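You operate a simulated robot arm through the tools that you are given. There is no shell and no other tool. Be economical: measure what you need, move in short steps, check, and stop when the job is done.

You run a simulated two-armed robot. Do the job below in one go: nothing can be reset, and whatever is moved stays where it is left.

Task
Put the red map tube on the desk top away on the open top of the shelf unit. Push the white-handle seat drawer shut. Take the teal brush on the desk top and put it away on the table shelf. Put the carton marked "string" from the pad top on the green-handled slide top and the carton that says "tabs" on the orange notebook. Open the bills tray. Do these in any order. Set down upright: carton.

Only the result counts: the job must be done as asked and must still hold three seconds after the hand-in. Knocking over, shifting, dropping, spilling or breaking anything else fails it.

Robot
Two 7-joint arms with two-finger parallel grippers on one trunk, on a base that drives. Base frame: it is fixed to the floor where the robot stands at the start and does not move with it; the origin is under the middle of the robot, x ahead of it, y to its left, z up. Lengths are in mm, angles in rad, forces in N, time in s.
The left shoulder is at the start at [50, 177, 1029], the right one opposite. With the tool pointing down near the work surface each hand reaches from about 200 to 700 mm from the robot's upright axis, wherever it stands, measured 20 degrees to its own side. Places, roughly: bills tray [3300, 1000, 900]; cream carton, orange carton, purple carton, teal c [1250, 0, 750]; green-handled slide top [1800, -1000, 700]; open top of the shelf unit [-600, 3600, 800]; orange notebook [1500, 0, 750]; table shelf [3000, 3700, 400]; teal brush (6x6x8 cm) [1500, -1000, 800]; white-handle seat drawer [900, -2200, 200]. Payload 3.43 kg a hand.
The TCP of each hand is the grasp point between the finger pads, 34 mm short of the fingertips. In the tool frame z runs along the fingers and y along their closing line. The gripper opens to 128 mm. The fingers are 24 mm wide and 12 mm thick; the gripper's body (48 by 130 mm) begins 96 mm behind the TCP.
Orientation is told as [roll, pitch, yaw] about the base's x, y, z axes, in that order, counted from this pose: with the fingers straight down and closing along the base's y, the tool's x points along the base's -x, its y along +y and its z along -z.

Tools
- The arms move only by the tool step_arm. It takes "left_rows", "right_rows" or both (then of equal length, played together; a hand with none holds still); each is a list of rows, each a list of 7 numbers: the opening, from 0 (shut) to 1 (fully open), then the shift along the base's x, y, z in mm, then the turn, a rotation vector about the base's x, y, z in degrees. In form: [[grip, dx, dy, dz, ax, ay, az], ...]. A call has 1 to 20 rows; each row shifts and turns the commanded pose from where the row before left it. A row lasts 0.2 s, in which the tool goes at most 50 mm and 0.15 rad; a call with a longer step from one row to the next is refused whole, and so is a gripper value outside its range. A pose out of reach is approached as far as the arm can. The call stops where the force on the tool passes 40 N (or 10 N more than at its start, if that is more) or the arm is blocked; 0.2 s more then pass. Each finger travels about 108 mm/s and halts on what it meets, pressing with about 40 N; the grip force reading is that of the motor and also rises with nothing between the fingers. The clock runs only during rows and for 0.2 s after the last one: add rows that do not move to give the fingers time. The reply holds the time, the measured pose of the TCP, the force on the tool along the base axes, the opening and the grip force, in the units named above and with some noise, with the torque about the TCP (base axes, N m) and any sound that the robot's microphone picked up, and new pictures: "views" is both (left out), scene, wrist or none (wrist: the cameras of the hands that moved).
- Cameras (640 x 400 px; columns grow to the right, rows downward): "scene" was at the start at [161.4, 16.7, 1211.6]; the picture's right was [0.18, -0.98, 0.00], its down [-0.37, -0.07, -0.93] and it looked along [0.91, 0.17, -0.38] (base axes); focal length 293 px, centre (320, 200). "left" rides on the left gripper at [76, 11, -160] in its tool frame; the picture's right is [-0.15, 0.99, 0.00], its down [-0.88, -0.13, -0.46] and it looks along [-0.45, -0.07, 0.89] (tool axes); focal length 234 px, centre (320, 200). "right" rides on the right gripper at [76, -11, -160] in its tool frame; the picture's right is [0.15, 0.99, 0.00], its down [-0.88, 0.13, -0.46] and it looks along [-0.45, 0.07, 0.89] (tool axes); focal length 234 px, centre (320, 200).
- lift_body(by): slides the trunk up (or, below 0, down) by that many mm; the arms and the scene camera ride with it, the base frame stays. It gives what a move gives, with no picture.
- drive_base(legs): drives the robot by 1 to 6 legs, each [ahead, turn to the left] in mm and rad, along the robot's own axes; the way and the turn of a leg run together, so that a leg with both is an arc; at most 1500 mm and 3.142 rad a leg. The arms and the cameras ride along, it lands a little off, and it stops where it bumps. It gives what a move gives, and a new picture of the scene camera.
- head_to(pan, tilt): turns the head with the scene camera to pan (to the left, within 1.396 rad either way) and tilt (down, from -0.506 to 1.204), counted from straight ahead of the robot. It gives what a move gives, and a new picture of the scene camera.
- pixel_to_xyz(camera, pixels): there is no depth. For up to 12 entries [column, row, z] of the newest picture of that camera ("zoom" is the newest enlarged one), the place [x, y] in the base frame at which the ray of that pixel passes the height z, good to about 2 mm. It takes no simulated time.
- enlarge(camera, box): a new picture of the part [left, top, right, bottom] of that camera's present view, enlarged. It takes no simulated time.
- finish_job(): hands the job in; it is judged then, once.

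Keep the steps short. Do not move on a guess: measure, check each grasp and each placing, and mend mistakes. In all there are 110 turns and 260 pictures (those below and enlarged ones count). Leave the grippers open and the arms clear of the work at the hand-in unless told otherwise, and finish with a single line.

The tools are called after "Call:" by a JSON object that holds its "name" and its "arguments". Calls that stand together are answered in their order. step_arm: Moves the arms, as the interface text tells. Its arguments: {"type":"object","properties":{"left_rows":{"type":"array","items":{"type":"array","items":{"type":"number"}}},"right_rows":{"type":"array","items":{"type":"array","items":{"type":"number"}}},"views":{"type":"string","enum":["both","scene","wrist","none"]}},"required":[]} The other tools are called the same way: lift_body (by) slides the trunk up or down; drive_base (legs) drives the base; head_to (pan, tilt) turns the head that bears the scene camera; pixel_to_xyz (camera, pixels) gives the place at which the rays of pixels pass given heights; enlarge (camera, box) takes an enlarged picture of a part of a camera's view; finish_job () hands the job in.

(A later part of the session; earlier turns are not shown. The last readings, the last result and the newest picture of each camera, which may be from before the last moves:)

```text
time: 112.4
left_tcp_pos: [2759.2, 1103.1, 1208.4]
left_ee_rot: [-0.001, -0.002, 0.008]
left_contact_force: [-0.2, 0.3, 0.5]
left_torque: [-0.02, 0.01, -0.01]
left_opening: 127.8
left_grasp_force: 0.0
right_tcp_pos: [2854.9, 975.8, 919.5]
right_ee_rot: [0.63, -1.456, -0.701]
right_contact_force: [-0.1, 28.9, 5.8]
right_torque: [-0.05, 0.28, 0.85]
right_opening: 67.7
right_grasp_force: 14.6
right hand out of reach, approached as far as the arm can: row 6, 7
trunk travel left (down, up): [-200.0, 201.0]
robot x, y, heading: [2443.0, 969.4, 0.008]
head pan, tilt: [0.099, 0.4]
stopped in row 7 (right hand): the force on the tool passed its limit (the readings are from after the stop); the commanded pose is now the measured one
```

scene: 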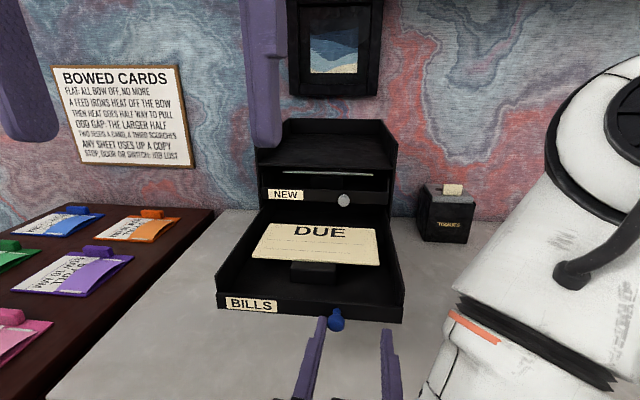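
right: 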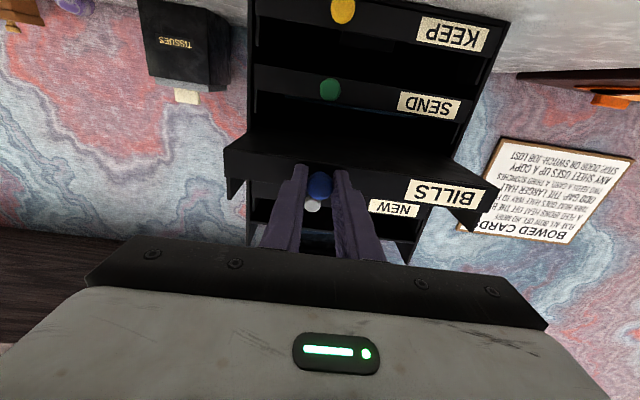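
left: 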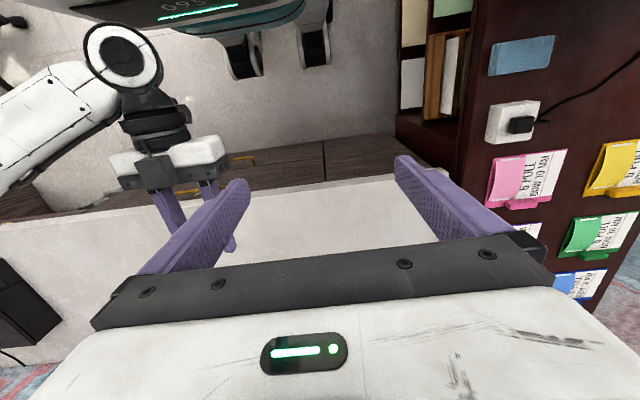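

The hand ran out of reach and leaned on the knob sideways. Recentre by +y, then back away with the base.

Call:
{"name": "step_arm", "arguments": {"right_rows": [[0.55, 0, 8, 0, 0, 0, 0], [0.55, 0, 8, 2, 0, 0, 0], [0.55, 0, 3, 2, 0, 0, 0]], "views": "both"}}

```text
time: 113.2
left_tcp_pos: [2760.2, 1101.3, 1208.1]
left_ee_rot: [-0.003, 0.001, 0.006]
left_contact_force: [0.3, 1.3, -0.4]
left_torque: [-0.01, 0.02, 0.01]
left_opening: 128.2
left_grasp_force: 0.0
right_tcp_pos: [2861.4, 975.1, 913.8]
right_ee_rot: [0.508, -1.423, -0.634]
right_contact_force: [0.5, 5.8, -3.5]
right_torque: [-0.17, 0.01, 0.18]
right_opening: 73.5
right_grasp_force: 2.4
trunk travel left (down, up): [-200.0, 201.0]
robot x, y, heading: [2439.7, 978.2, 0.005]
head pan, tilt: [0.099, 0.4]
```

scene: 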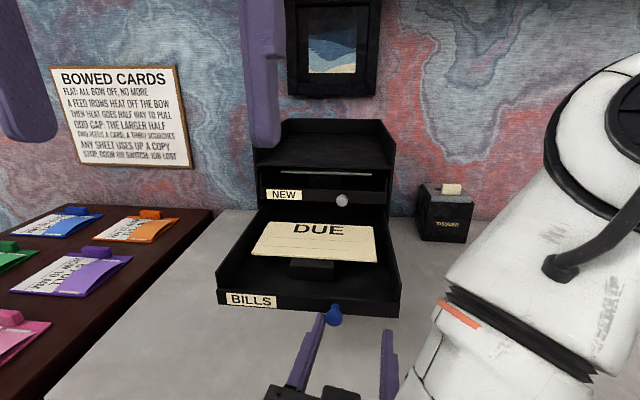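
right: 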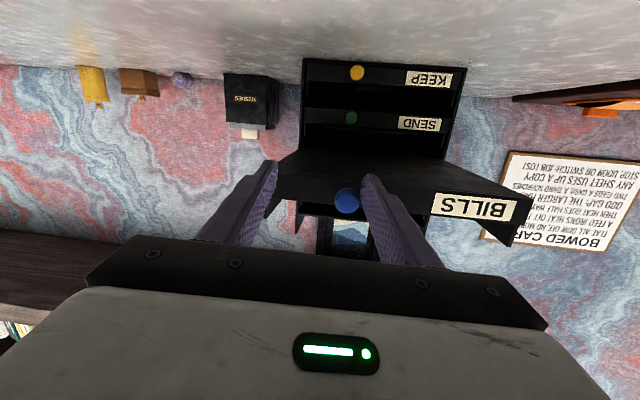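

Nearly free now. Back away with the base.

Call:
{"name": "drive_base", "arguments": {"legs": [[-150, 0]]}}

```text
time: 114.6
left_tcp_pos: [2610.4, 1099.9, 1208.1]
left_ee_rot: [-0.001, 0.001, 0.006]
left_contact_force: [-0.8, 0.1, 0.3]
left_torque: [0.02, 0.02, 0.01]
left_opening: 128.1
left_grasp_force: 0.1
right_tcp_pos: [2715.1, 975.9, 922.2]
right_ee_rot: [0.632, -1.432, -0.755]
right_contact_force: [0.0, 0.8, 0.4]
right_torque: [-0.01, -0.02, 0.02]
right_opening: 70.3
right_grasp_force: 0.1
trunk travel left (down, up): [-200.0, 201.0]
robot x, y, heading: [2292.5, 973.5, 0.004]
head pan, tilt: [0.099, 0.4]
```

scene: 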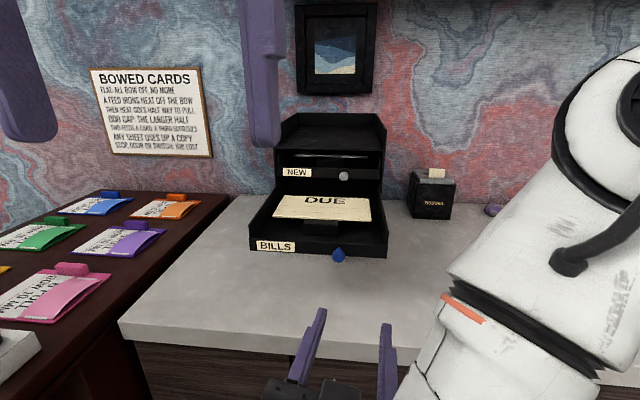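

The BILLS tray is clearly open and the rack has not shifted. I turn the right hand back to pointing down while raising it, and view the way around the desk's far side.

Call:
{"name": "step_arm", "arguments": {"right_rows": [[0.6, 0, -5, 10, 0, 8.2, 0], [0.6, 0, -10, 10, 0, 8.2, 0], [0.8, 0, -10, 10, 0, 8.2, 0], [0.8, 0, -10, 10, 0, 8.2, 0], [1, 0, -10, 10, 0, 8.2, 0], [1, 0, -10, 10, 0, 8.2, 0], [1, 0, -10, 10, 0, 8.2, 0], [1, 0, -10, 10, 0, 8.2, 0], [1, 0, -10, 20, 0, 8.2, 0], [1, 0, -10, 20, 0, 8.2, 0], [1, 0, -10, 20, 0, 8, 0], [1, 0, -10, 20, 3.5, -3, 2.5], [1, 0, -10, 0, 3.5, -3, 2.5]], "left_rows": [[1, 0, 0, 0, 0, 0, 0], [1, 0, 0, 0, 0, 0, 0], [1, 0, 0, 0, 0, 0, 0], [1, 0, 0, 0, 0, 0, 0], [1, 0, 0, 0, 0, 0, 0], [1, 0, 0, 0, 0, 0, 0], [1, 0, 0, 0, 0, 0, 0], [1, 0, 0, 0, 0, 0, 0], [1, 0, 0, 0, 0, 0, 0], [1, 0, 0, -20, 0, 0, 0], [1, 0, 0, -20, 0, 0, 0], [1, 0, 0, -20, 0, 0, 0], [1, 0, 0, -20, 0, 0, 0]], "views": "none"}}

Call:
{"name": "head_to", "arguments": {"pan": -1.35, "tilt": 0.45}}

```text
time: 117.4
left_tcp_pos: [2612.2, 1098.3, 1128.1]
left_ee_rot: [-0.002, 0.0, 0.007]
left_contact_force: [0.4, 0.7, 0.1]
left_torque: [-0.02, 0.02, 0.0]
left_opening: 127.8
left_grasp_force: 0.1
right_tcp_pos: [2715.6, 848.3, 1082.6]
right_ee_rot: [-0.001, 0.005, 0.0]
right_contact_force: [0.6, 0.2, -1.4]
right_torque: [-0.01, 0.0, 0.0]
right_opening: 127.9
right_grasp_force: 0.1
trunk travel left (down, up): [-200.0, 201.0]
robot x, y, heading: [2296.1, 976.5, 0.005]
head pan, tilt: [0.099, 0.4]
```

```text
time: 118.9
left_tcp_pos: [2611.3, 1098.5, 1129.4]
left_ee_rot: [0.0, -0.001, 0.006]
left_contact_force: [-0.2, -0.2, 0.2]
left_torque: [-0.01, -0.01, 0.04]
left_opening: 127.8
left_grasp_force: 0.1
right_tcp_pos: [2716.2, 848.6, 1083.2]
right_ee_rot: [-0.004, 0.002, -0.001]
right_contact_force: [-0.2, 0.0, 0.1]
right_torque: [-0.01, -0.02, 0.03]
right_opening: 127.9
right_grasp_force: 0.2
trunk travel left (down, up): [-200.0, 201.0]
robot x, y, heading: [2289.3, 975.2, 0.002]
head pan, tilt: [-1.349, 0.45]
```

scene: 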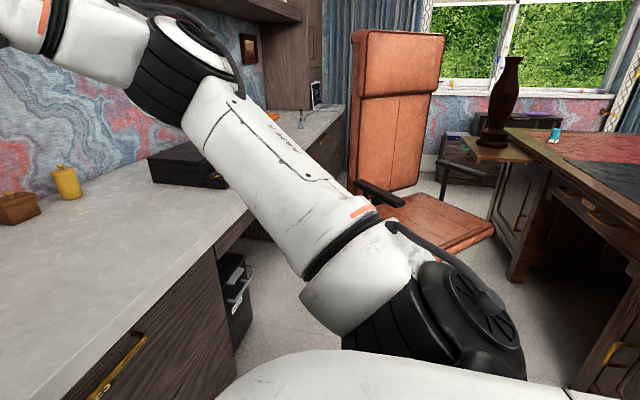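

Call:
{"name": "enlarge", "arguments": {"camera": "scene", "box": [430, 40, 640, 240]}}

Call:
{"name": "pixel_to_xyz", "arguments": {"camera": "scene", "pixels": [[515, 283, 0], [505, 130, 780], [540, 160, 720], [498, 147, 740], [465, 155, 740], [440, 240, 0], [412, 252, 450], [330, 110, 780], [555, 140, 780], [620, 200, 780], [495, 240, 450]]}}

```text
2.00 times, centred on (535, 140) of scene
```

zoom: 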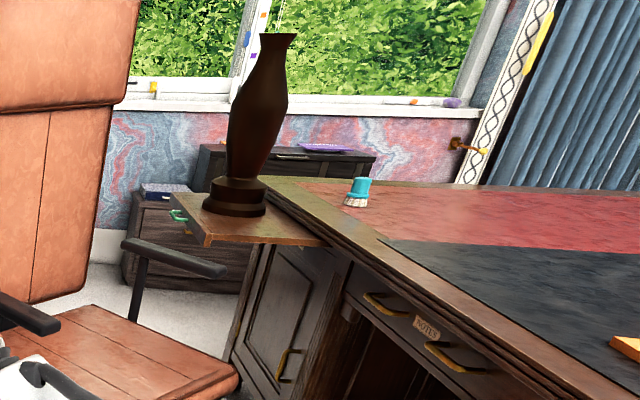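

```text
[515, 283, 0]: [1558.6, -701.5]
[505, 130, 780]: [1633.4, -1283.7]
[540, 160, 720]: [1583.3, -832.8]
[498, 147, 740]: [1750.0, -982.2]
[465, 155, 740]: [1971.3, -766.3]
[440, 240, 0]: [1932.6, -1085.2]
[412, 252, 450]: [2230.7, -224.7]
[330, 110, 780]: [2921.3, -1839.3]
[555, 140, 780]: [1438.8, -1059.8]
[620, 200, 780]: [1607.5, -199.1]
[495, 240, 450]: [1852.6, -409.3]
```

The green-handled slide is a pulled-out leaf by the chair with a vase on it; I'll reach it from the desk's right end. Now I go to the desk's far side, left of the chair, to read the cartons.

Call:
{"name": "drive_base", "arguments": {"legs": [[0, -2.01], [750, 0], [0, -1.13]]}}

Call:
{"name": "head_to", "arguments": {"pan": 0.2, "tilt": 0.45}}

Call:
{"name": "enlarge", "arguments": {"camera": "scene", "box": [160, 150, 480, 350]}}

```text
time: 130.7
left_tcp_pos: [1656.2, 153.8, 1127.3]
left_ee_rot: [0.0, 0.001, -3.13]
left_contact_force: [-0.1, -0.1, 0.8]
left_torque: [0.01, -0.03, 0.02]
left_opening: 127.8
left_grasp_force: 0.2
right_tcp_pos: [1549.8, 404.7, 1082.0]
right_ee_rot: [-0.003, 0.0, -3.136]
right_contact_force: [-0.2, -0.7, -0.1]
right_torque: [0.01, -0.01, -0.01]
right_opening: 128.0
right_grasp_force: 0.0
trunk travel left (down, up): [-200.0, 201.0]
robot x, y, heading: [1971.1, 285.0, -3.132]
head pan, tilt: [-1.349, 0.45]
```

scene: 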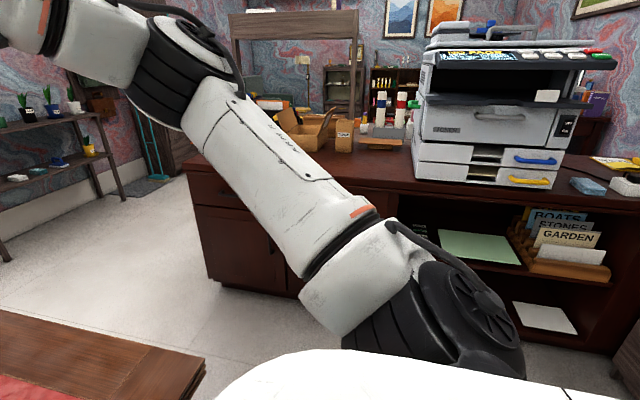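

```text
time: 132.3
left_tcp_pos: [1657.6, 153.0, 1128.3]
left_ee_rot: [0.0, 0.0, -3.128]
left_contact_force: [0.3, 0.2, 0.1]
left_torque: [0.01, -0.01, -0.03]
left_opening: 128.2
left_grasp_force: 0.1
right_tcp_pos: [1551.0, 404.0, 1082.4]
right_ee_rot: [-0.002, 0.002, -3.138]
right_contact_force: [0.2, -0.4, 0.5]
right_torque: [0.02, 0.02, -0.02]
right_opening: 128.0
right_grasp_force: 0.0
trunk travel left (down, up): [-200.0, 201.0]
robot x, y, heading: [1975.0, 283.4, -3.131]
head pan, tilt: [0.201, 0.45]
```

scene: 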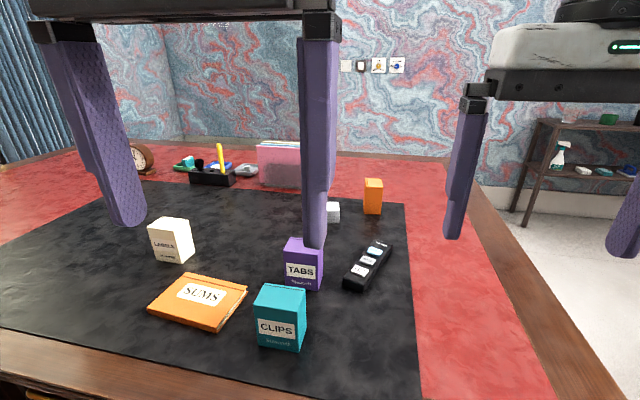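

```text
2.00 times, centred on (320, 250) of scene
```

zoom: 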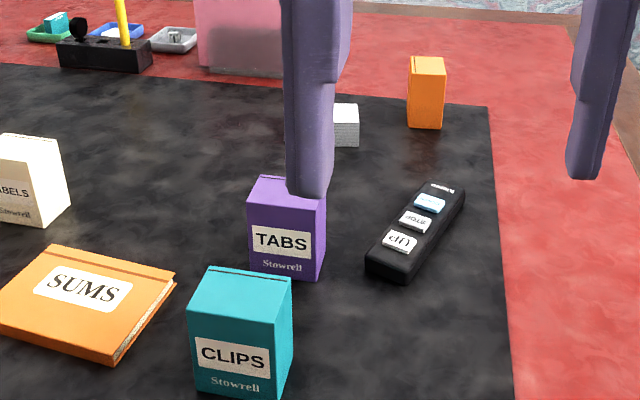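

Purple = TABS. Measure it, the notebook, and neighbours.

Call:
{"name": "pixel_to_xyz", "arguments": {"camera": "scene", "pixels": [[284, 281, 780], [318, 291, 780], [324, 280, 780], [285, 242, 860], [324, 254, 860], [148, 306, 792], [185, 273, 792], [247, 289, 792], [212, 332, 780], [150, 310, 780], [257, 284, 860], [305, 286, 860]]}}

Call:
{"name": "pixel_to_xyz", "arguments": {"camera": "scene", "pixels": [[257, 343, 780], [299, 350, 780], [306, 326, 780], [345, 283, 790], [368, 290, 790], [157, 259, 780], [183, 264, 780], [194, 251, 780], [365, 211, 780], [383, 214, 780], [320, 400, 780], [30, 340, 780]]}}

```text
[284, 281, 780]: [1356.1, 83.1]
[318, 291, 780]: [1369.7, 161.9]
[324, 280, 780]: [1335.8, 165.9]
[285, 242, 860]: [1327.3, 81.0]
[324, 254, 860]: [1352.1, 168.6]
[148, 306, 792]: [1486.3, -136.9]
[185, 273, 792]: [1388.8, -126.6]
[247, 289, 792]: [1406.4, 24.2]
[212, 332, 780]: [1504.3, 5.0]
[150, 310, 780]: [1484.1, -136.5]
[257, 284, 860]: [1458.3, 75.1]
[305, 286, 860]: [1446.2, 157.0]
```

```text
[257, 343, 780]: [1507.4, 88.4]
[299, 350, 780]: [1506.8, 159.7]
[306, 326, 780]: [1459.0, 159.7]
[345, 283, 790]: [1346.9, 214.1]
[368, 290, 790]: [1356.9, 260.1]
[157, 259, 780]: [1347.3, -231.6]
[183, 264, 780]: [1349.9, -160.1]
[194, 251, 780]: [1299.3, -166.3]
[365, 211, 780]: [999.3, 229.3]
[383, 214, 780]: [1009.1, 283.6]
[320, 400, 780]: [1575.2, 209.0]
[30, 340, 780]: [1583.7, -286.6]
```

Purple ≈ centre (1347,124), ~80 wide; notebook centre ≈(1446,-58). Bring the left hand above the purple carton.

Call:
{"name": "step_arm", "arguments": {"left_rows": [[1, -45, 0, -10, 0, 0, 0], [1, -45, -5, -15, 0, 0, 0], [1, -45, -5, -15, 0, 0, 0], [1, -45, -5, -15, 0, 0, 0], [1, -45, -5, -15, 0, 0, 0], [1, -40, -5, -20, 0, 0, 0], [0.82, -40, -4, -20, 0, 0, 0], [0.82, 0, 0, 0, 0, 0, 0]], "views": "both"}}

Call:
{"name": "enlarge", "arguments": {"camera": "left", "box": [200, 80, 440, 260]}}

```text
time: 134.1
left_tcp_pos: [1366.7, 125.6, 1022.3]
left_ee_rot: [-0.001, -0.003, -3.131]
left_contact_force: [-0.7, -0.5, -0.7]
left_torque: [-0.02, 0.01, -0.03]
left_opening: 105.0
left_grasp_force: 0.1
left hand out of reach, approached as far as the arm can: row 7
right_tcp_pos: [1550.3, 403.6, 1082.6]
right_ee_rot: [-0.001, 0.002, -3.137]
right_contact_force: [0.6, 0.6, 0.3]
right_torque: [-0.05, -0.03, 0.01]
right_opening: 128.0
right_grasp_force: 0.2
trunk travel left (down, up): [-200.0, 201.0]
robot x, y, heading: [1973.8, 283.6, -3.13]
head pan, tilt: [0.201, 0.45]
```

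scene: 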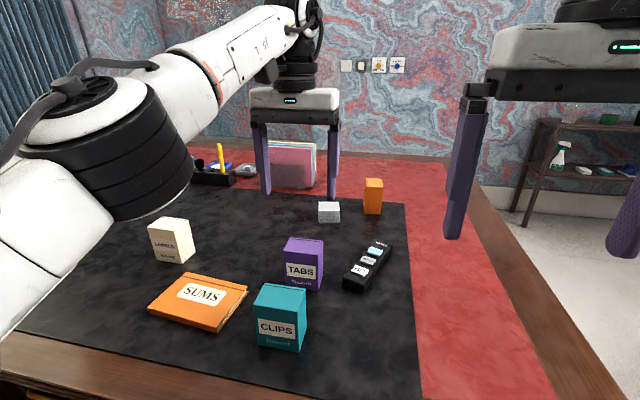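
left: 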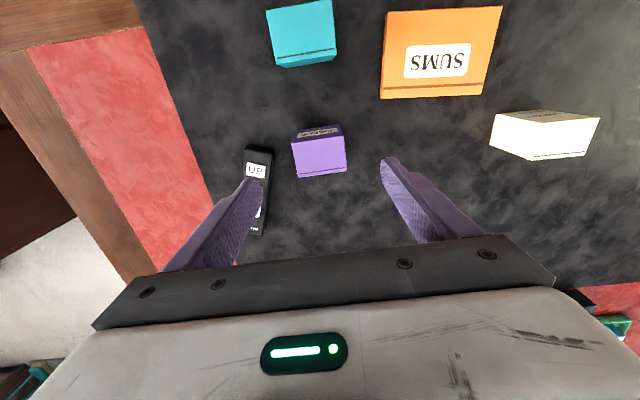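

```text
2.22 times, centred on (320, 170) of left
```

zoom: 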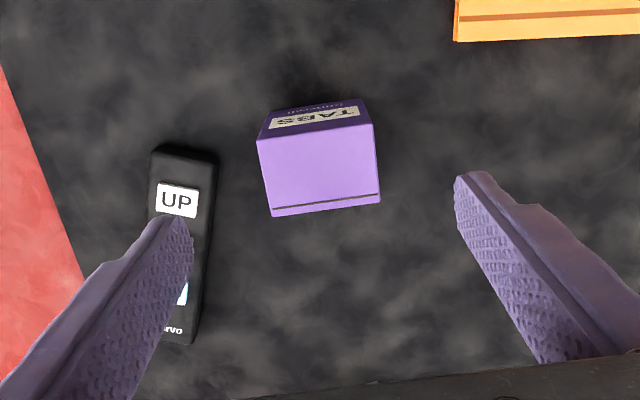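

Measure the top corners (291.6,142), (344,135), (347,171), (298,177) in the left view and the scene.

Call:
{"name": "pixel_to_xyz", "arguments": {"camera": "left", "pixels": [[291.6, 142, 850], [344, 135, 850], [347, 171, 850], [298, 177, 850], [291.6, 142, 860], [347, 171, 860], [294, 130, 780], [340, 124, 780]]}}

Call:
{"name": "pixel_to_xyz", "arguments": {"camera": "scene", "pixels": [[284, 257, 850], [284, 257, 860], [318, 262, 850], [324, 241, 850], [290, 238, 850]]}}

Call:
{"name": "enlarge", "arguments": {"camera": "scene", "box": [230, 220, 390, 360]}}

```text
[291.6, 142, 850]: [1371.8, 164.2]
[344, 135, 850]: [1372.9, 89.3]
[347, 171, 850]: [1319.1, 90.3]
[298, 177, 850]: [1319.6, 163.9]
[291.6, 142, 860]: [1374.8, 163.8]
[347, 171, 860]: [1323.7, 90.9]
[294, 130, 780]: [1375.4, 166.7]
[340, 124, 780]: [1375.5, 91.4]
```

```text
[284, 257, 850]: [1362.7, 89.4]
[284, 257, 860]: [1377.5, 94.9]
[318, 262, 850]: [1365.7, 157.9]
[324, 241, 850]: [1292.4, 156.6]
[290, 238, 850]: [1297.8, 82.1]
```

```text
2.86 times, centred on (310, 290) of scene
```

zoom: 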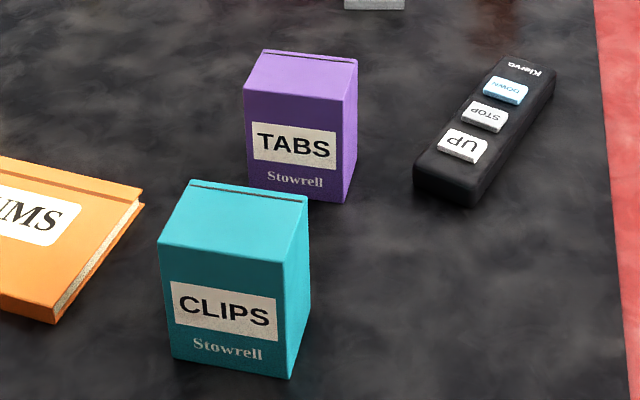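

The carton is axis-aligned: x 1320–1373, y 90–164, top ≈855. Lower along its sides and grip.

Call:
{"name": "step_arm", "arguments": {"left_rows": [[0.82, 0, 1, -45, 0, 0, 0], [0.82, 0, 1, -45, 0, 0, 0], [0.82, -10, 0, -20, 0, 0, 0], [0.82, -10, 0, -20, 0, 0, 0], [0.82, 0, 0, -20, 0, 0, 0], [0.82, 0, 0, 0, 0, 0, 0]], "views": "wrist"}}

```text
time: 135.5
left_tcp_pos: [1347.2, 130.9, 870.8]
left_ee_rot: [-0.001, 0.0, -3.131]
left_contact_force: [0.7, -0.4, 0.1]
left_torque: [0.01, -0.02, -0.03]
left_opening: 105.0
left_grasp_force: 0.2
right_tcp_pos: [1550.1, 402.8, 1082.6]
right_ee_rot: [-0.002, 0.002, -3.136]
right_contact_force: [0.3, -0.3, -0.3]
right_torque: [-0.03, 0.04, 0.0]
right_opening: 127.8
right_grasp_force: 0.1
trunk travel left (down, up): [-200.0, 201.0]
robot x, y, heading: [1974.6, 281.2, -3.13]
head pan, tilt: [0.201, 0.45]
```

left: 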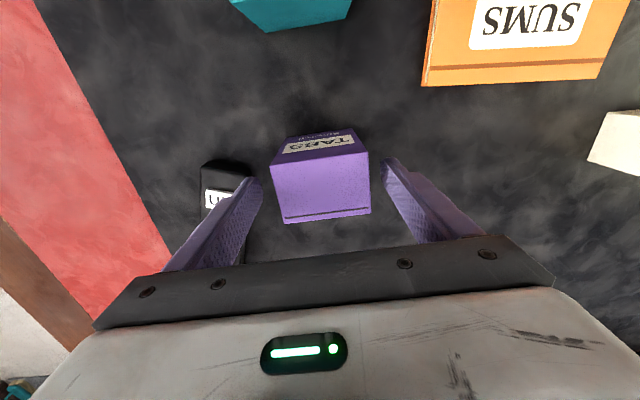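

Call:
{"name": "step_arm", "arguments": {"left_rows": [[0.8, 0, -4, 0, 0, 0, 0], [0.8, 0, 0, -22, 0, 0, 0], [0.8, 0, 0, -20, 0, 0, 0], [0.3, 0, 0, 0, 0, 0, 0], [0.3, 0, 0, 0, 0, 0, 0], [0.3, 0, 0, 0, 0, 0, 0]], "views": "wrist"}}

```text
time: 136.9
left_tcp_pos: [1345.7, 126.6, 828.8]
left_ee_rot: [0.001, 0.001, -3.128]
left_contact_force: [0.1, 0.1, 0.4]
left_torque: [0.01, -0.03, -0.01]
left_opening: 69.4
left_grasp_force: 40.1
right_tcp_pos: [1550.1, 403.8, 1082.2]
right_ee_rot: [-0.003, 0.003, -3.137]
right_contact_force: [-0.3, -0.9, 0.0]
right_torque: [0.02, 0.0, 0.01]
right_opening: 128.1
right_grasp_force: 0.0
trunk travel left (down, up): [-200.0, 201.0]
robot x, y, heading: [1972.5, 283.9, -3.13]
head pan, tilt: [0.201, 0.45]
```

left: 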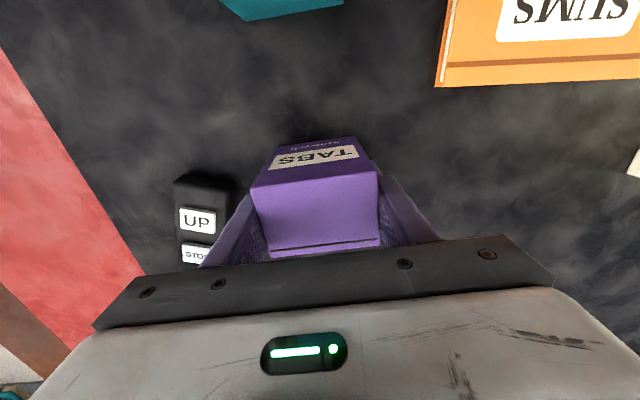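

Held at 69 mm. Lift 120 and carry to above the notebook centre (1446,-57).

Call:
{"name": "step_arm", "arguments": {"left_rows": [[0.3, 0, 0, 30, 0, 0, 0], [0.3, 0, 0, 40, 0, 0, 0], [0.3, 0, -10, 40, 0, 0, 0], [0.3, 15, -40, 0, 0, 0, 0], [0.3, 20, -40, 0, 0, 0, 0], [0.3, 20, -40, 0, 0, 0, 0], [0.3, 25, -40, 0, 0, 0, 0], [0.3, 20, -14, 0, 0, 0, 0], [0.3, 0, 0, 0, 0, 0, 0]], "views": "both"}}

```text
time: 138.9
left_tcp_pos: [1444.6, -59.5, 940.6]
left_ee_rot: [-0.001, -0.001, -3.132]
left_contact_force: [-0.1, 0.8, -1.5]
left_torque: [-0.01, 0.02, 0.01]
left_opening: 69.7
left_grasp_force: 39.9
right_tcp_pos: [1550.6, 404.9, 1081.2]
right_ee_rot: [-0.002, 0.004, -3.136]
right_contact_force: [-0.6, -1.5, -0.5]
right_torque: [0.0, 0.02, 0.02]
right_opening: 127.8
right_grasp_force: 0.1
trunk travel left (down, up): [-200.0, 201.0]
robot x, y, heading: [1974.9, 278.9, -3.127]
head pan, tilt: [0.201, 0.45]
```

scene: 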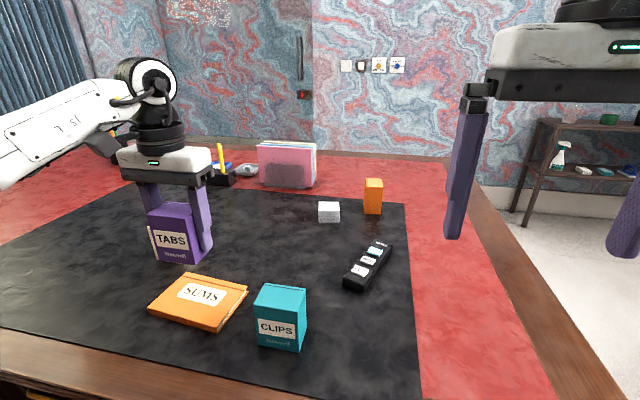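
left: 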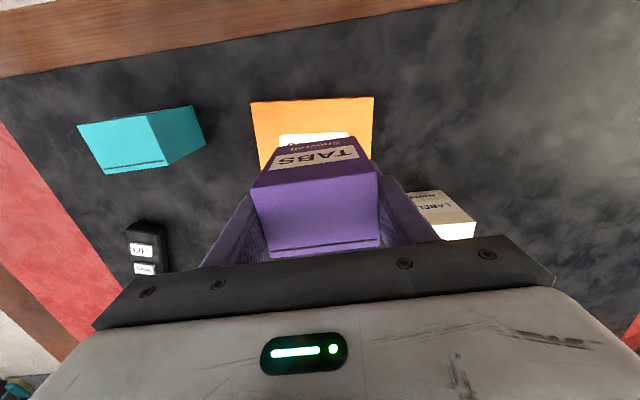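

Check notebook edges in the wrist view, then lower.

Call:
{"name": "pixel_to_xyz", "arguments": {"camera": "left", "pixels": [[250, 102, 795], [374, 97, 795], [258, 170, 795], [372, 160, 795]]}}

Call:
{"name": "step_arm", "arguments": {"left_rows": [[0.3, 2, 0, -40, 0, 0, 0], [0.3, 0, 0, -30, 0, 0, 0], [0.3, 0, 0, -12, 0, 0, 0], [0.3, 0, 0, -4, 0, 0, 0], [0.3, 0, 0, -3, 0, 0, 0], [0.3, 0, 0, -3, 0, 0, 0]], "views": "both"}}

```text
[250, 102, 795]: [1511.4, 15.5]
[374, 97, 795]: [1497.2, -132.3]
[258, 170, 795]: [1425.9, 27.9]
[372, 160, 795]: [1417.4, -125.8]
```

```text
time: 140.3
left_tcp_pos: [1448.7, -57.8, 849.3]
left_ee_rot: [0.0, 0.0, -3.129]
left_contact_force: [0.3, 0.4, -1.3]
left_torque: [0.02, 0.0, -0.02]
left_opening: 69.5
left_grasp_force: 40.1
right_tcp_pos: [1550.1, 403.4, 1082.1]
right_ee_rot: [-0.004, 0.0, -3.136]
right_contact_force: [0.3, 0.0, -0.3]
right_torque: [-0.01, -0.01, -0.01]
right_opening: 128.1
right_grasp_force: 0.0
trunk travel left (down, up): [-200.0, 201.0]
robot x, y, heading: [1973.2, 281.0, -3.131]
head pan, tilt: [0.201, 0.45]
```

scene: 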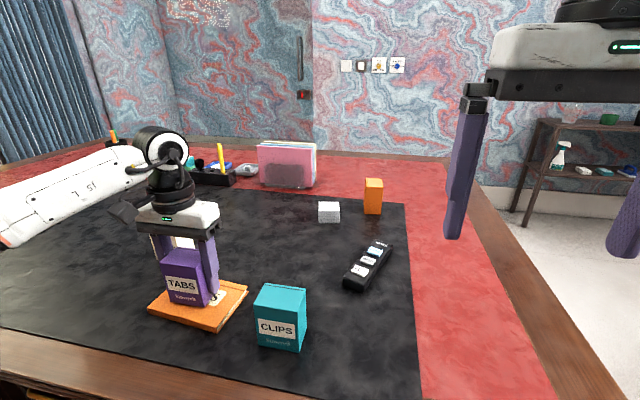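
left: 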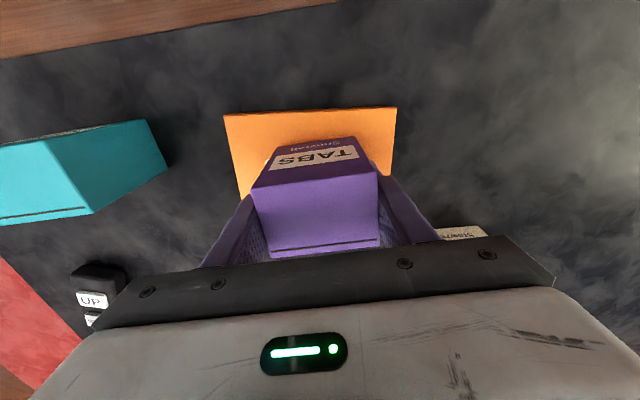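

Continue creeping in 2–3 mm rows till contact.

Call:
{"name": "step_arm", "arguments": {"left_rows": [[0.3, 0, 0, -2, 0, 0, 0], [0.3, 0, 0, -2, 0, 0, 0], [0.3, 0, 0, -2, 0, 0, 0], [0.3, 0, 0, -1, 0, 0, 0], [0.3, 0, 0, -1, 0, 0, 0]], "views": "none"}}

Call:
{"name": "enlarge", "arguments": {"camera": "scene", "box": [120, 220, 260, 340]}}

```text
time: 141.5
left_tcp_pos: [1448.3, -57.3, 843.7]
left_ee_rot: [0.0, -0.008, -3.129]
left_contact_force: [-2.5, -4.6, 21.5]
left_torque: [-0.16, -0.58, -0.14]
left_opening: 69.6
left_grasp_force: 39.8
right_tcp_pos: [1552.0, 404.3, 1083.0]
right_ee_rot: [-0.002, -0.001, -3.137]
right_contact_force: [0.3, 0.1, -0.4]
right_torque: [0.0, -0.01, 0.03]
right_opening: 128.0
right_grasp_force: 0.0
trunk travel left (down, up): [-200.0, 201.0]
robot x, y, heading: [1974.0, 281.8, -3.132]
head pan, tilt: [0.201, 0.45]
```

```text
3.33 times, centred on (190, 280) of scene
```

zoom: 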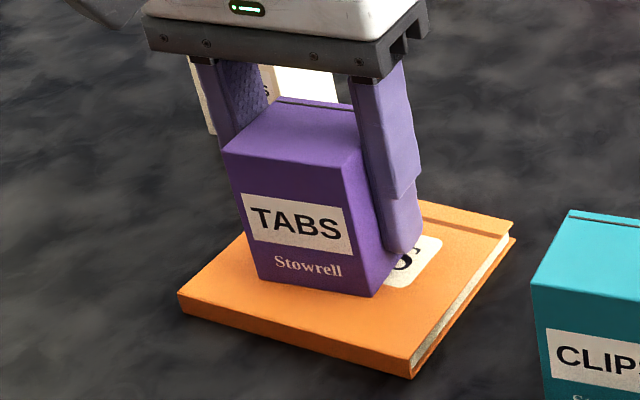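

Contact with 21 N on the notebook. Relieve, open, lift, retract.

Call:
{"name": "step_arm", "arguments": {"left_rows": [[0.3, 0, 0, 2, 0, 0, 0], [0.65, 0, 0, 0, 0, 0, 0], [0.8, 0, 0, 0, 0, 0, 0], [0.8, 0, 0, 0, 0, 0, 0], [0.8, 0, 0, 30, 0, 0, 0], [0.8, 0, 0, 45, 0, 0, 0], [0.8, 0, 0, 45, 0, 0, 0], [0.8, 10, 15, 45, 0, 0, 0], [0.8, 40, 20, 10, 0, 0, 0], [0.8, 40, 20, 10, 0, 0, 0], [0.8, 40, 20, 10, 0, 0, 0], [0.8, 40, 20, 10, 0, 0, 0], [0.8, 30, 20, 10, 0, 0, 0]], "views": "scene"}}

```text
time: 144.3
left_tcp_pos: [1649.8, 57.3, 1058.5]
left_ee_rot: [-0.001, 0.0, -3.13]
left_contact_force: [-0.1, 0.0, 0.0]
left_torque: [-0.01, -0.01, 0.0]
left_opening: 102.2
left_grasp_force: 0.0
right_tcp_pos: [1549.6, 403.2, 1083.1]
right_ee_rot: [0.0, 0.003, -3.137]
right_contact_force: [-0.6, 0.0, -1.0]
right_torque: [-0.01, -0.01, 0.0]
right_opening: 128.0
right_grasp_force: 0.1
trunk travel left (down, up): [-200.0, 201.0]
robot x, y, heading: [1973.3, 279.8, -3.132]
head pan, tilt: [0.201, 0.45]
```

scene: 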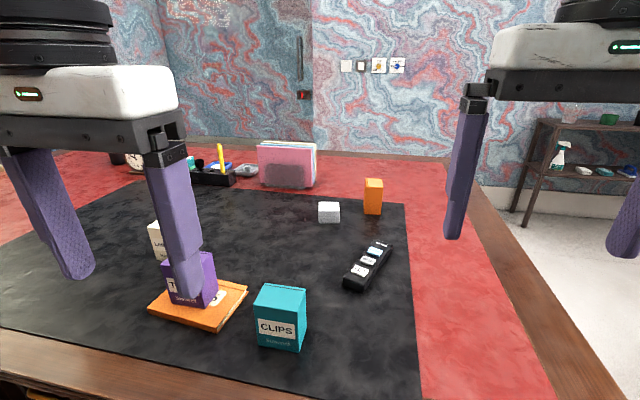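

TABS carton stands on the notebook. From here I look to my left at the leaf and vase.

Call:
{"name": "head_to", "arguments": {"pan": 1.3, "tilt": 0.35}}

Call:
{"name": "enlarge", "arguments": {"camera": "scene", "box": [200, 80, 520, 280]}}

```text
time: 145.7
left_tcp_pos: [1649.0, 56.2, 1057.8]
left_ee_rot: [-0.002, -0.001, -3.128]
left_contact_force: [-0.9, 0.4, 0.0]
left_torque: [0.02, -0.01, 0.04]
left_opening: 102.6
left_grasp_force: 0.0
right_tcp_pos: [1550.8, 404.1, 1080.9]
right_ee_rot: [-0.005, 0.0, -3.136]
right_contact_force: [-0.6, 0.5, -0.1]
right_torque: [-0.01, -0.01, 0.01]
right_opening: 127.8
right_grasp_force: 0.0
trunk travel left (down, up): [-200.0, 201.0]
robot x, y, heading: [1977.6, 283.3, -3.128]
head pan, tilt: [1.3, 0.351]
```

scene: 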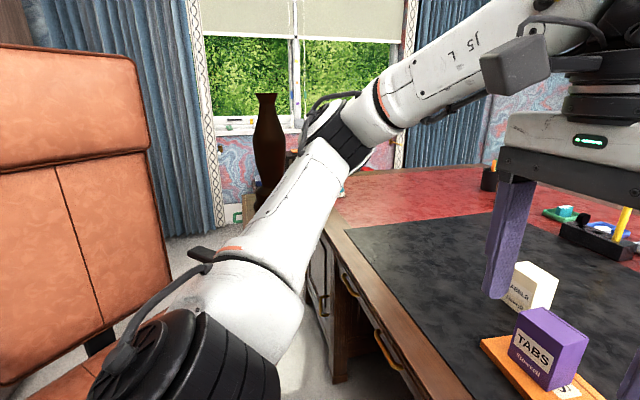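

```text
2.00 times, centred on (360, 180) of scene
```

zoom: 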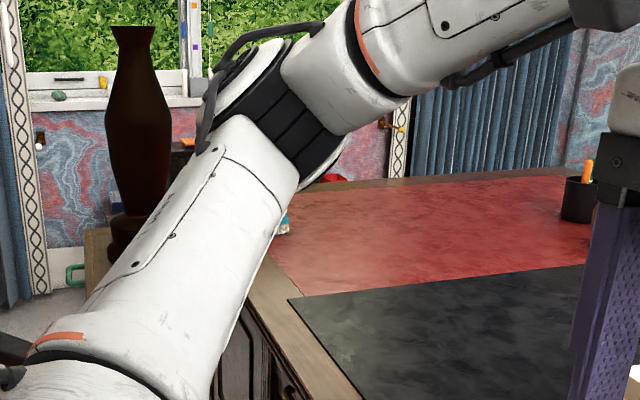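

Now drive around to the desk's left end for the orange STRING carton.

Call:
{"name": "drive_base", "arguments": {"legs": [[0, -1.58], [710, 0], [0, 1.571], [985, 0], [0, 1.571], [90, 0]]}}

Call:
{"name": "head_to", "arguments": {"pan": 0.0, "tilt": 0.5}}

```text
time: 152.8
left_tcp_pos: [1758.1, 1243.7, 1058.3]
left_ee_rot: [-0.002, 0.0, 1.568]
left_contact_force: [0.7, -0.2, -0.1]
left_torque: [-0.02, -0.01, 0.01]
left_opening: 102.3
left_grasp_force: 0.1
right_tcp_pos: [2105.7, 1329.4, 1083.6]
right_ee_rot: [-0.01, 0.015, 1.57]
right_contact_force: [0.4, -1.7, 1.1]
right_torque: [0.27, 0.05, -0.03]
right_opening: 127.9
right_grasp_force: 0.1
trunk travel left (down, up): [-200.0, 201.0]
robot x, y, heading: [1978.9, 914.3, 1.569]
head pan, tilt: [1.3, 0.351]
stopped in leg 2: the force on the tool passed its limit (the readings are from after the stop); the commanded pose is now the measured one
```

scene: 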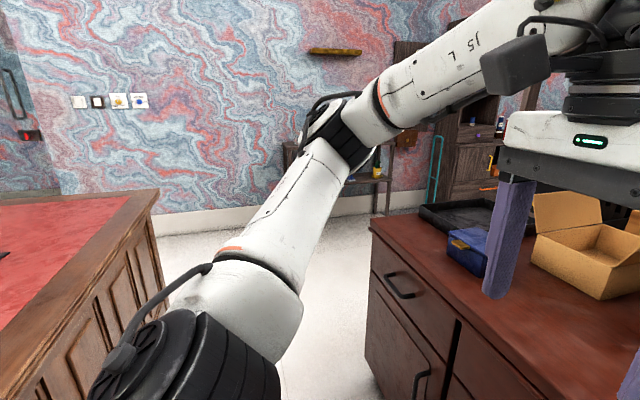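

```text
time: 154.3
left_tcp_pos: [1756.4, 1242.2, 1058.2]
left_ee_rot: [0.0, 0.0, 1.57]
left_contact_force: [1.5, 0.1, -0.5]
left_torque: [-0.01, 0.0, 0.0]
left_opening: 102.5
left_grasp_force: 0.1
right_tcp_pos: [2104.4, 1329.9, 1084.0]
right_ee_rot: [-0.008, 0.016, 1.572]
right_contact_force: [-0.9, -2.8, 1.9]
right_torque: [0.39, 0.05, -0.04]
right_opening: 128.0
right_grasp_force: 0.0
trunk travel left (down, up): [-200.0, 201.0]
robot x, y, heading: [1977.9, 915.0, 1.566]
head pan, tilt: [0.0, 0.499]
```

scene: 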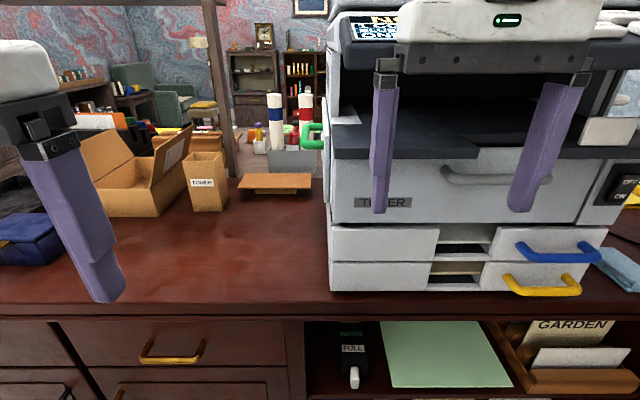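

The right hand brushed the printer at y≈1330. Back off straight at once and inspect.

Call:
{"name": "drive_base", "arguments": {"legs": [[-130, 0]]}}

Call:
{"name": "head_to", "arguments": {"pan": -0.25, "tilt": 0.3}}

```text
time: 155.6
left_tcp_pos: [1755.7, 1109.3, 1056.8]
left_ee_rot: [-0.001, 0.0, 1.567]
left_contact_force: [0.3, 0.4, 0.0]
left_torque: [0.01, 0.0, 0.01]
left_opening: 102.5
left_grasp_force: 0.2
right_tcp_pos: [2104.5, 1196.6, 1081.9]
right_ee_rot: [-0.009, 0.013, 1.572]
right_contact_force: [-0.6, -0.1, 0.1]
right_torque: [0.04, 0.02, 0.0]
right_opening: 128.2
right_grasp_force: 0.2
trunk travel left (down, up): [-200.0, 201.0]
robot x, y, heading: [1975.8, 784.6, 1.566]
head pan, tilt: [0.0, 0.499]
```

scene: 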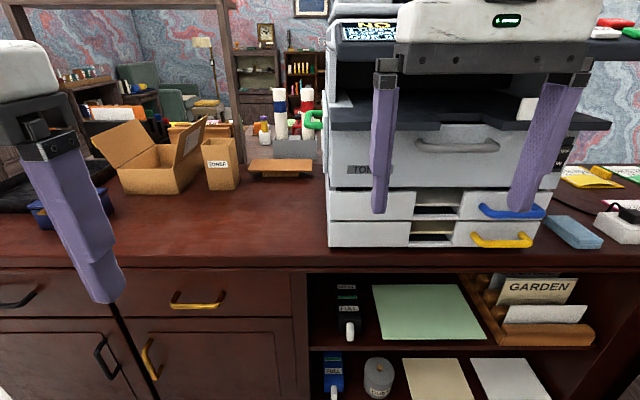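

```text
time: 156.4
left_tcp_pos: [1755.8, 1110.7, 1057.9]
left_ee_rot: [-0.001, 0.0, 1.568]
left_contact_force: [-0.5, 0.6, 0.7]
left_torque: [0.03, 0.0, -0.04]
left_opening: 102.5
left_grasp_force: 0.1
right_tcp_pos: [2104.8, 1198.8, 1083.0]
right_ee_rot: [-0.009, 0.016, 1.574]
right_contact_force: [-0.8, -0.8, -0.2]
right_torque: [0.02, -0.01, -0.01]
right_opening: 128.1
right_grasp_force: 0.1
trunk travel left (down, up): [-200.0, 201.0]
robot x, y, heading: [1975.4, 784.4, 1.569]
head pan, tilt: [-0.25, 0.3]
```

scene: 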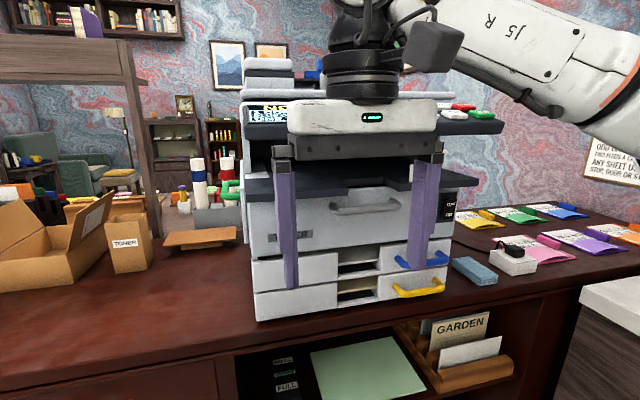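

The printer looks as before. Bring the right hand closer, then continue along the corridor.

Call:
{"name": "step_arm", "arguments": {"right_rows": [[1, -15, -40, 0, 0, 0, 0], [1, -15, -40, 0, 0, 0, 0]], "views": "none"}}

Call:
{"name": "drive_base", "arguments": {"legs": [[0, 1.375], [1010, 0], [0, 1.77]]}}

Call:
{"name": "head_to", "arguments": {"pan": 0.0, "tilt": 0.5}}

```text
time: 157.0
left_tcp_pos: [1755.2, 1109.9, 1057.3]
left_ee_rot: [-0.003, 0.0, 1.569]
left_contact_force: [-0.7, -1.1, 0.4]
left_torque: [-0.01, 0.01, 0.01]
left_opening: 102.5
left_grasp_force: 0.0
right_tcp_pos: [2072.4, 1118.3, 1083.1]
right_ee_rot: [-0.01, 0.015, 1.57]
right_contact_force: [-0.1, 1.0, 0.2]
right_torque: [-0.01, 0.01, -0.03]
right_opening: 128.4
right_grasp_force: 0.0
trunk travel left (down, up): [-200.0, 201.0]
robot x, y, heading: [1972.2, 780.6, 1.57]
head pan, tilt: [-0.25, 0.3]
```

```text
time: 169.7
left_tcp_pos: [1210.3, 639.7, 1057.7]
left_ee_rot: [-0.001, -0.001, -1.607]
left_contact_force: [0.6, 0.7, 0.4]
left_torque: [0.02, 0.03, -0.01]
left_opening: 102.5
left_grasp_force: 0.1
right_tcp_pos: [895.1, 642.2, 1083.0]
right_ee_rot: [-0.008, 0.014, -1.606]
right_contact_force: [0.2, -0.2, 0.4]
right_torque: [0.01, 0.02, 0.01]
right_opening: 128.1
right_grasp_force: 0.0
trunk travel left (down, up): [-200.0, 201.0]
robot x, y, heading: [1002.1, 975.7, -1.605]
head pan, tilt: [-0.25, 0.3]
```

scene: 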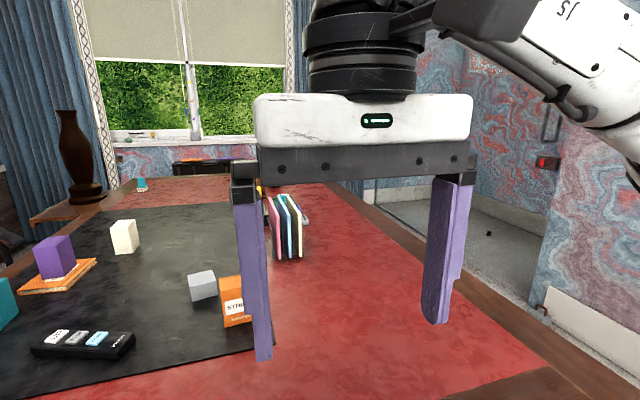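

```text
time: 170.5
left_tcp_pos: [1211.7, 640.0, 1057.5]
left_ee_rot: [-0.001, -0.001, -1.608]
left_contact_force: [0.0, -0.3, 0.8]
left_torque: [0.0, 0.0, 0.03]
left_opening: 102.3
left_grasp_force: 0.0
right_tcp_pos: [893.9, 642.4, 1084.7]
right_ee_rot: [-0.008, 0.014, -1.605]
right_contact_force: [0.5, 0.1, -0.7]
right_torque: [-0.01, -0.02, 0.01]
right_opening: 127.9
right_grasp_force: 0.0
trunk travel left (down, up): [-200.0, 201.0]
robot x, y, heading: [1003.9, 978.3, -1.607]
head pan, tilt: [0.0, 0.499]
```

scene: 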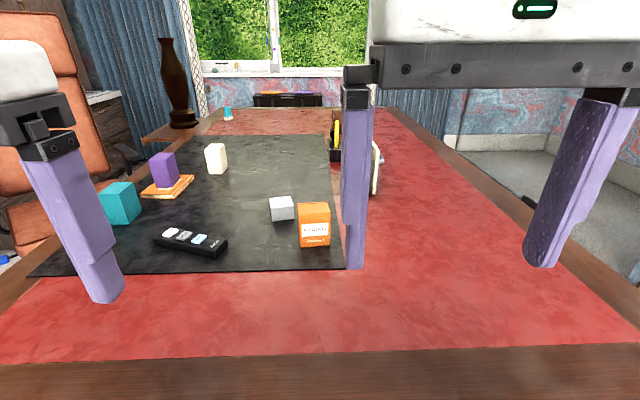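

Measure the orange carton from here.

Call:
{"name": "pixel_to_xyz", "arguments": {"camera": "scene", "pixels": [[300, 248, 780], [331, 245, 780], [298, 209, 860], [331, 209, 860], [299, 203, 860], [330, 203, 860], [294, 219, 780], [270, 221, 780], [340, 270, 780]]}}

Call:
{"name": "drive_base", "arguments": {"legs": [[90, 0]]}}

Call:
{"name": "enlarge", "arguments": {"camera": "scene", "box": [240, 180, 400, 300]}}

```text
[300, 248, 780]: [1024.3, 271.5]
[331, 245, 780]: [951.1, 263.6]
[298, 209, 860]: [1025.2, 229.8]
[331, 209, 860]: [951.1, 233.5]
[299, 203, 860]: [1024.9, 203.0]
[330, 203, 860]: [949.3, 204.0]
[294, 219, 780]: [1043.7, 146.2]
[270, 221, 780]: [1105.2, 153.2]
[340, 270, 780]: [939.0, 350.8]
```

```text
time: 171.6
left_tcp_pos: [1207.7, 552.9, 1056.9]
left_ee_rot: [-0.001, 0.003, -1.607]
left_contact_force: [-0.7, -0.4, 0.5]
left_torque: [0.03, 0.01, -0.01]
left_opening: 102.4
left_grasp_force: 0.1
right_tcp_pos: [892.1, 555.2, 1082.6]
right_ee_rot: [-0.009, 0.016, -1.604]
right_contact_force: [-0.5, -1.3, -0.2]
right_torque: [0.03, 0.01, -0.01]
right_opening: 127.8
right_grasp_force: 0.0
trunk travel left (down, up): [-200.0, 201.0]
robot x, y, heading: [997.2, 891.5, -1.605]
head pan, tilt: [0.0, 0.499]
```

scene: 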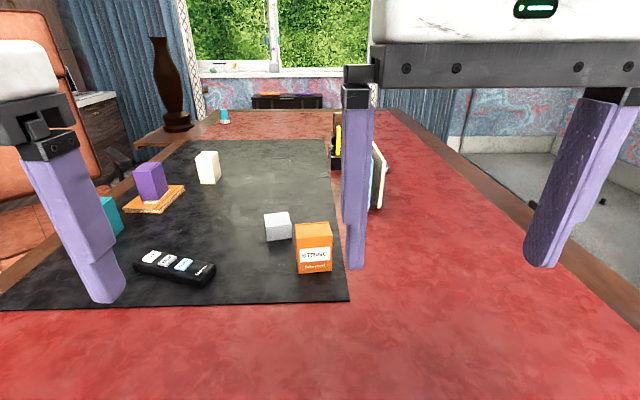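

```text
3.33 times, centred on (320, 240) of scene
```

zoom: 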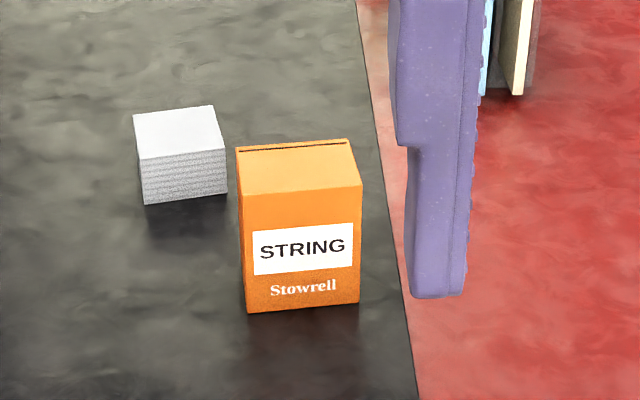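

Carton: x 950–1024, y 217–268, centre (987,243). Bring the right hand above.

Call:
{"name": "step_arm", "arguments": {"right_rows": [[1, 15, -40, -10, 0, 0, 2], [1, 15, -40, -15, 0, 0, 0], [1, 15, -42, -15, 0, 0, 0], [1, 15, -42, -15, 0, 0, 0], [1, 15, -42, -15, 0, 0, 0], [1, 10, -42, -15, 0, 0, 0], [0.85, 10, -40, -20, 0, 0, 0], [0.85, 0, -24, -20, 0, 0, 0], [0.85, 0, 0, 0, 0, 0, 0]], "views": "both"}}

```text
time: 173.6
left_tcp_pos: [1208.4, 554.2, 1057.4]
left_ee_rot: [-0.001, -0.001, -1.608]
left_contact_force: [0.9, 0.2, -0.3]
left_torque: [-0.04, -0.02, -0.02]
left_opening: 102.5
left_grasp_force: 0.0
right_tcp_pos: [979.1, 307.4, 956.6]
right_ee_rot: [-0.008, 0.015, -1.57]
right_contact_force: [-0.2, -0.4, -0.3]
right_torque: [-0.01, 0.01, -0.03]
right_opening: 108.7
right_grasp_force: 0.1
right hand out of reach, approached as far as the arm can: row 6, 7, 8
trunk travel left (down, up): [-200.0, 201.0]
robot x, y, heading: [1002.1, 889.5, -1.606]
head pan, tilt: [0.0, 0.499]
```

scene: 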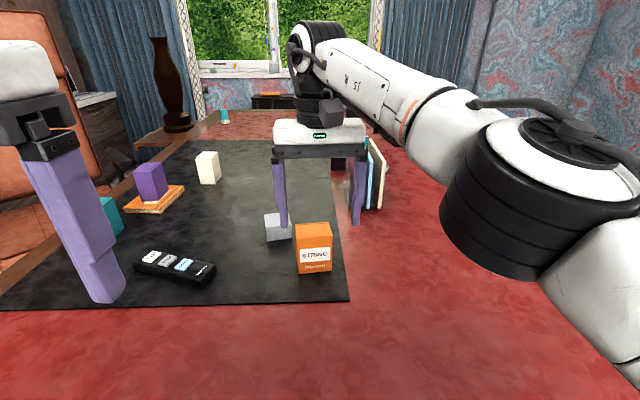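
right: 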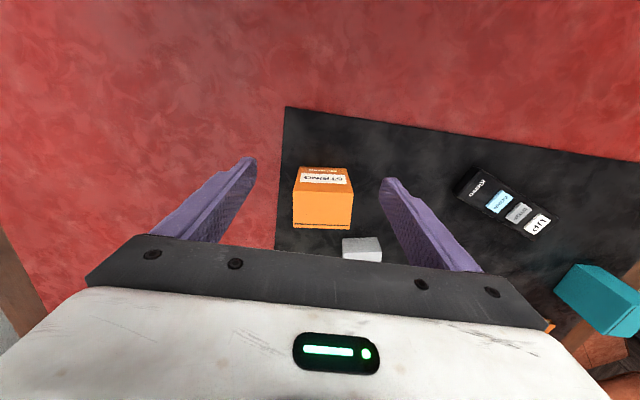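

Out of reach at that height. Lower beside the carton's front (y≈307 is clear of it), then slide forward.

Call:
{"name": "step_arm", "arguments": {"right_rows": [[0.85, 4, 0, -40, 0, 0, 0], [0.85, 4, 0, -40, 0, 0, 0], [0.85, 0, 0, -40, 0, 0, 0], [0.85, 0, -30, 0, 0, 0, 0], [0.85, 0, -34, 0, 0, 0, 0], [0.85, 0, 0, 0, 0, 0, 0]], "views": "wrist"}}

```text
time: 174.9
left_tcp_pos: [1208.6, 553.5, 1056.9]
left_ee_rot: [-0.002, -0.001, -1.608]
left_contact_force: [0.3, 1.1, -0.6]
left_torque: [-0.02, -0.05, -0.02]
left_opening: 102.4
left_grasp_force: 0.2
right_tcp_pos: [981.6, 286.0, 831.8]
right_ee_rot: [-0.009, 0.014, -1.568]
right_contact_force: [0.0, 0.0, -0.1]
right_torque: [0.01, 0.01, 0.01]
right_opening: 108.7
right_grasp_force: 0.1
right hand out of reach, approached as far as the arm can: row 4, 5
trunk travel left (down, up): [-200.0, 201.0]
robot x, y, heading: [999.3, 889.2, -1.605]
head pan, tilt: [0.0, 0.499]
```

right: 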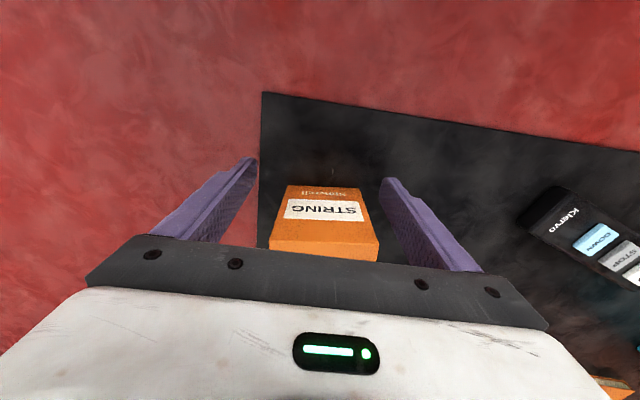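

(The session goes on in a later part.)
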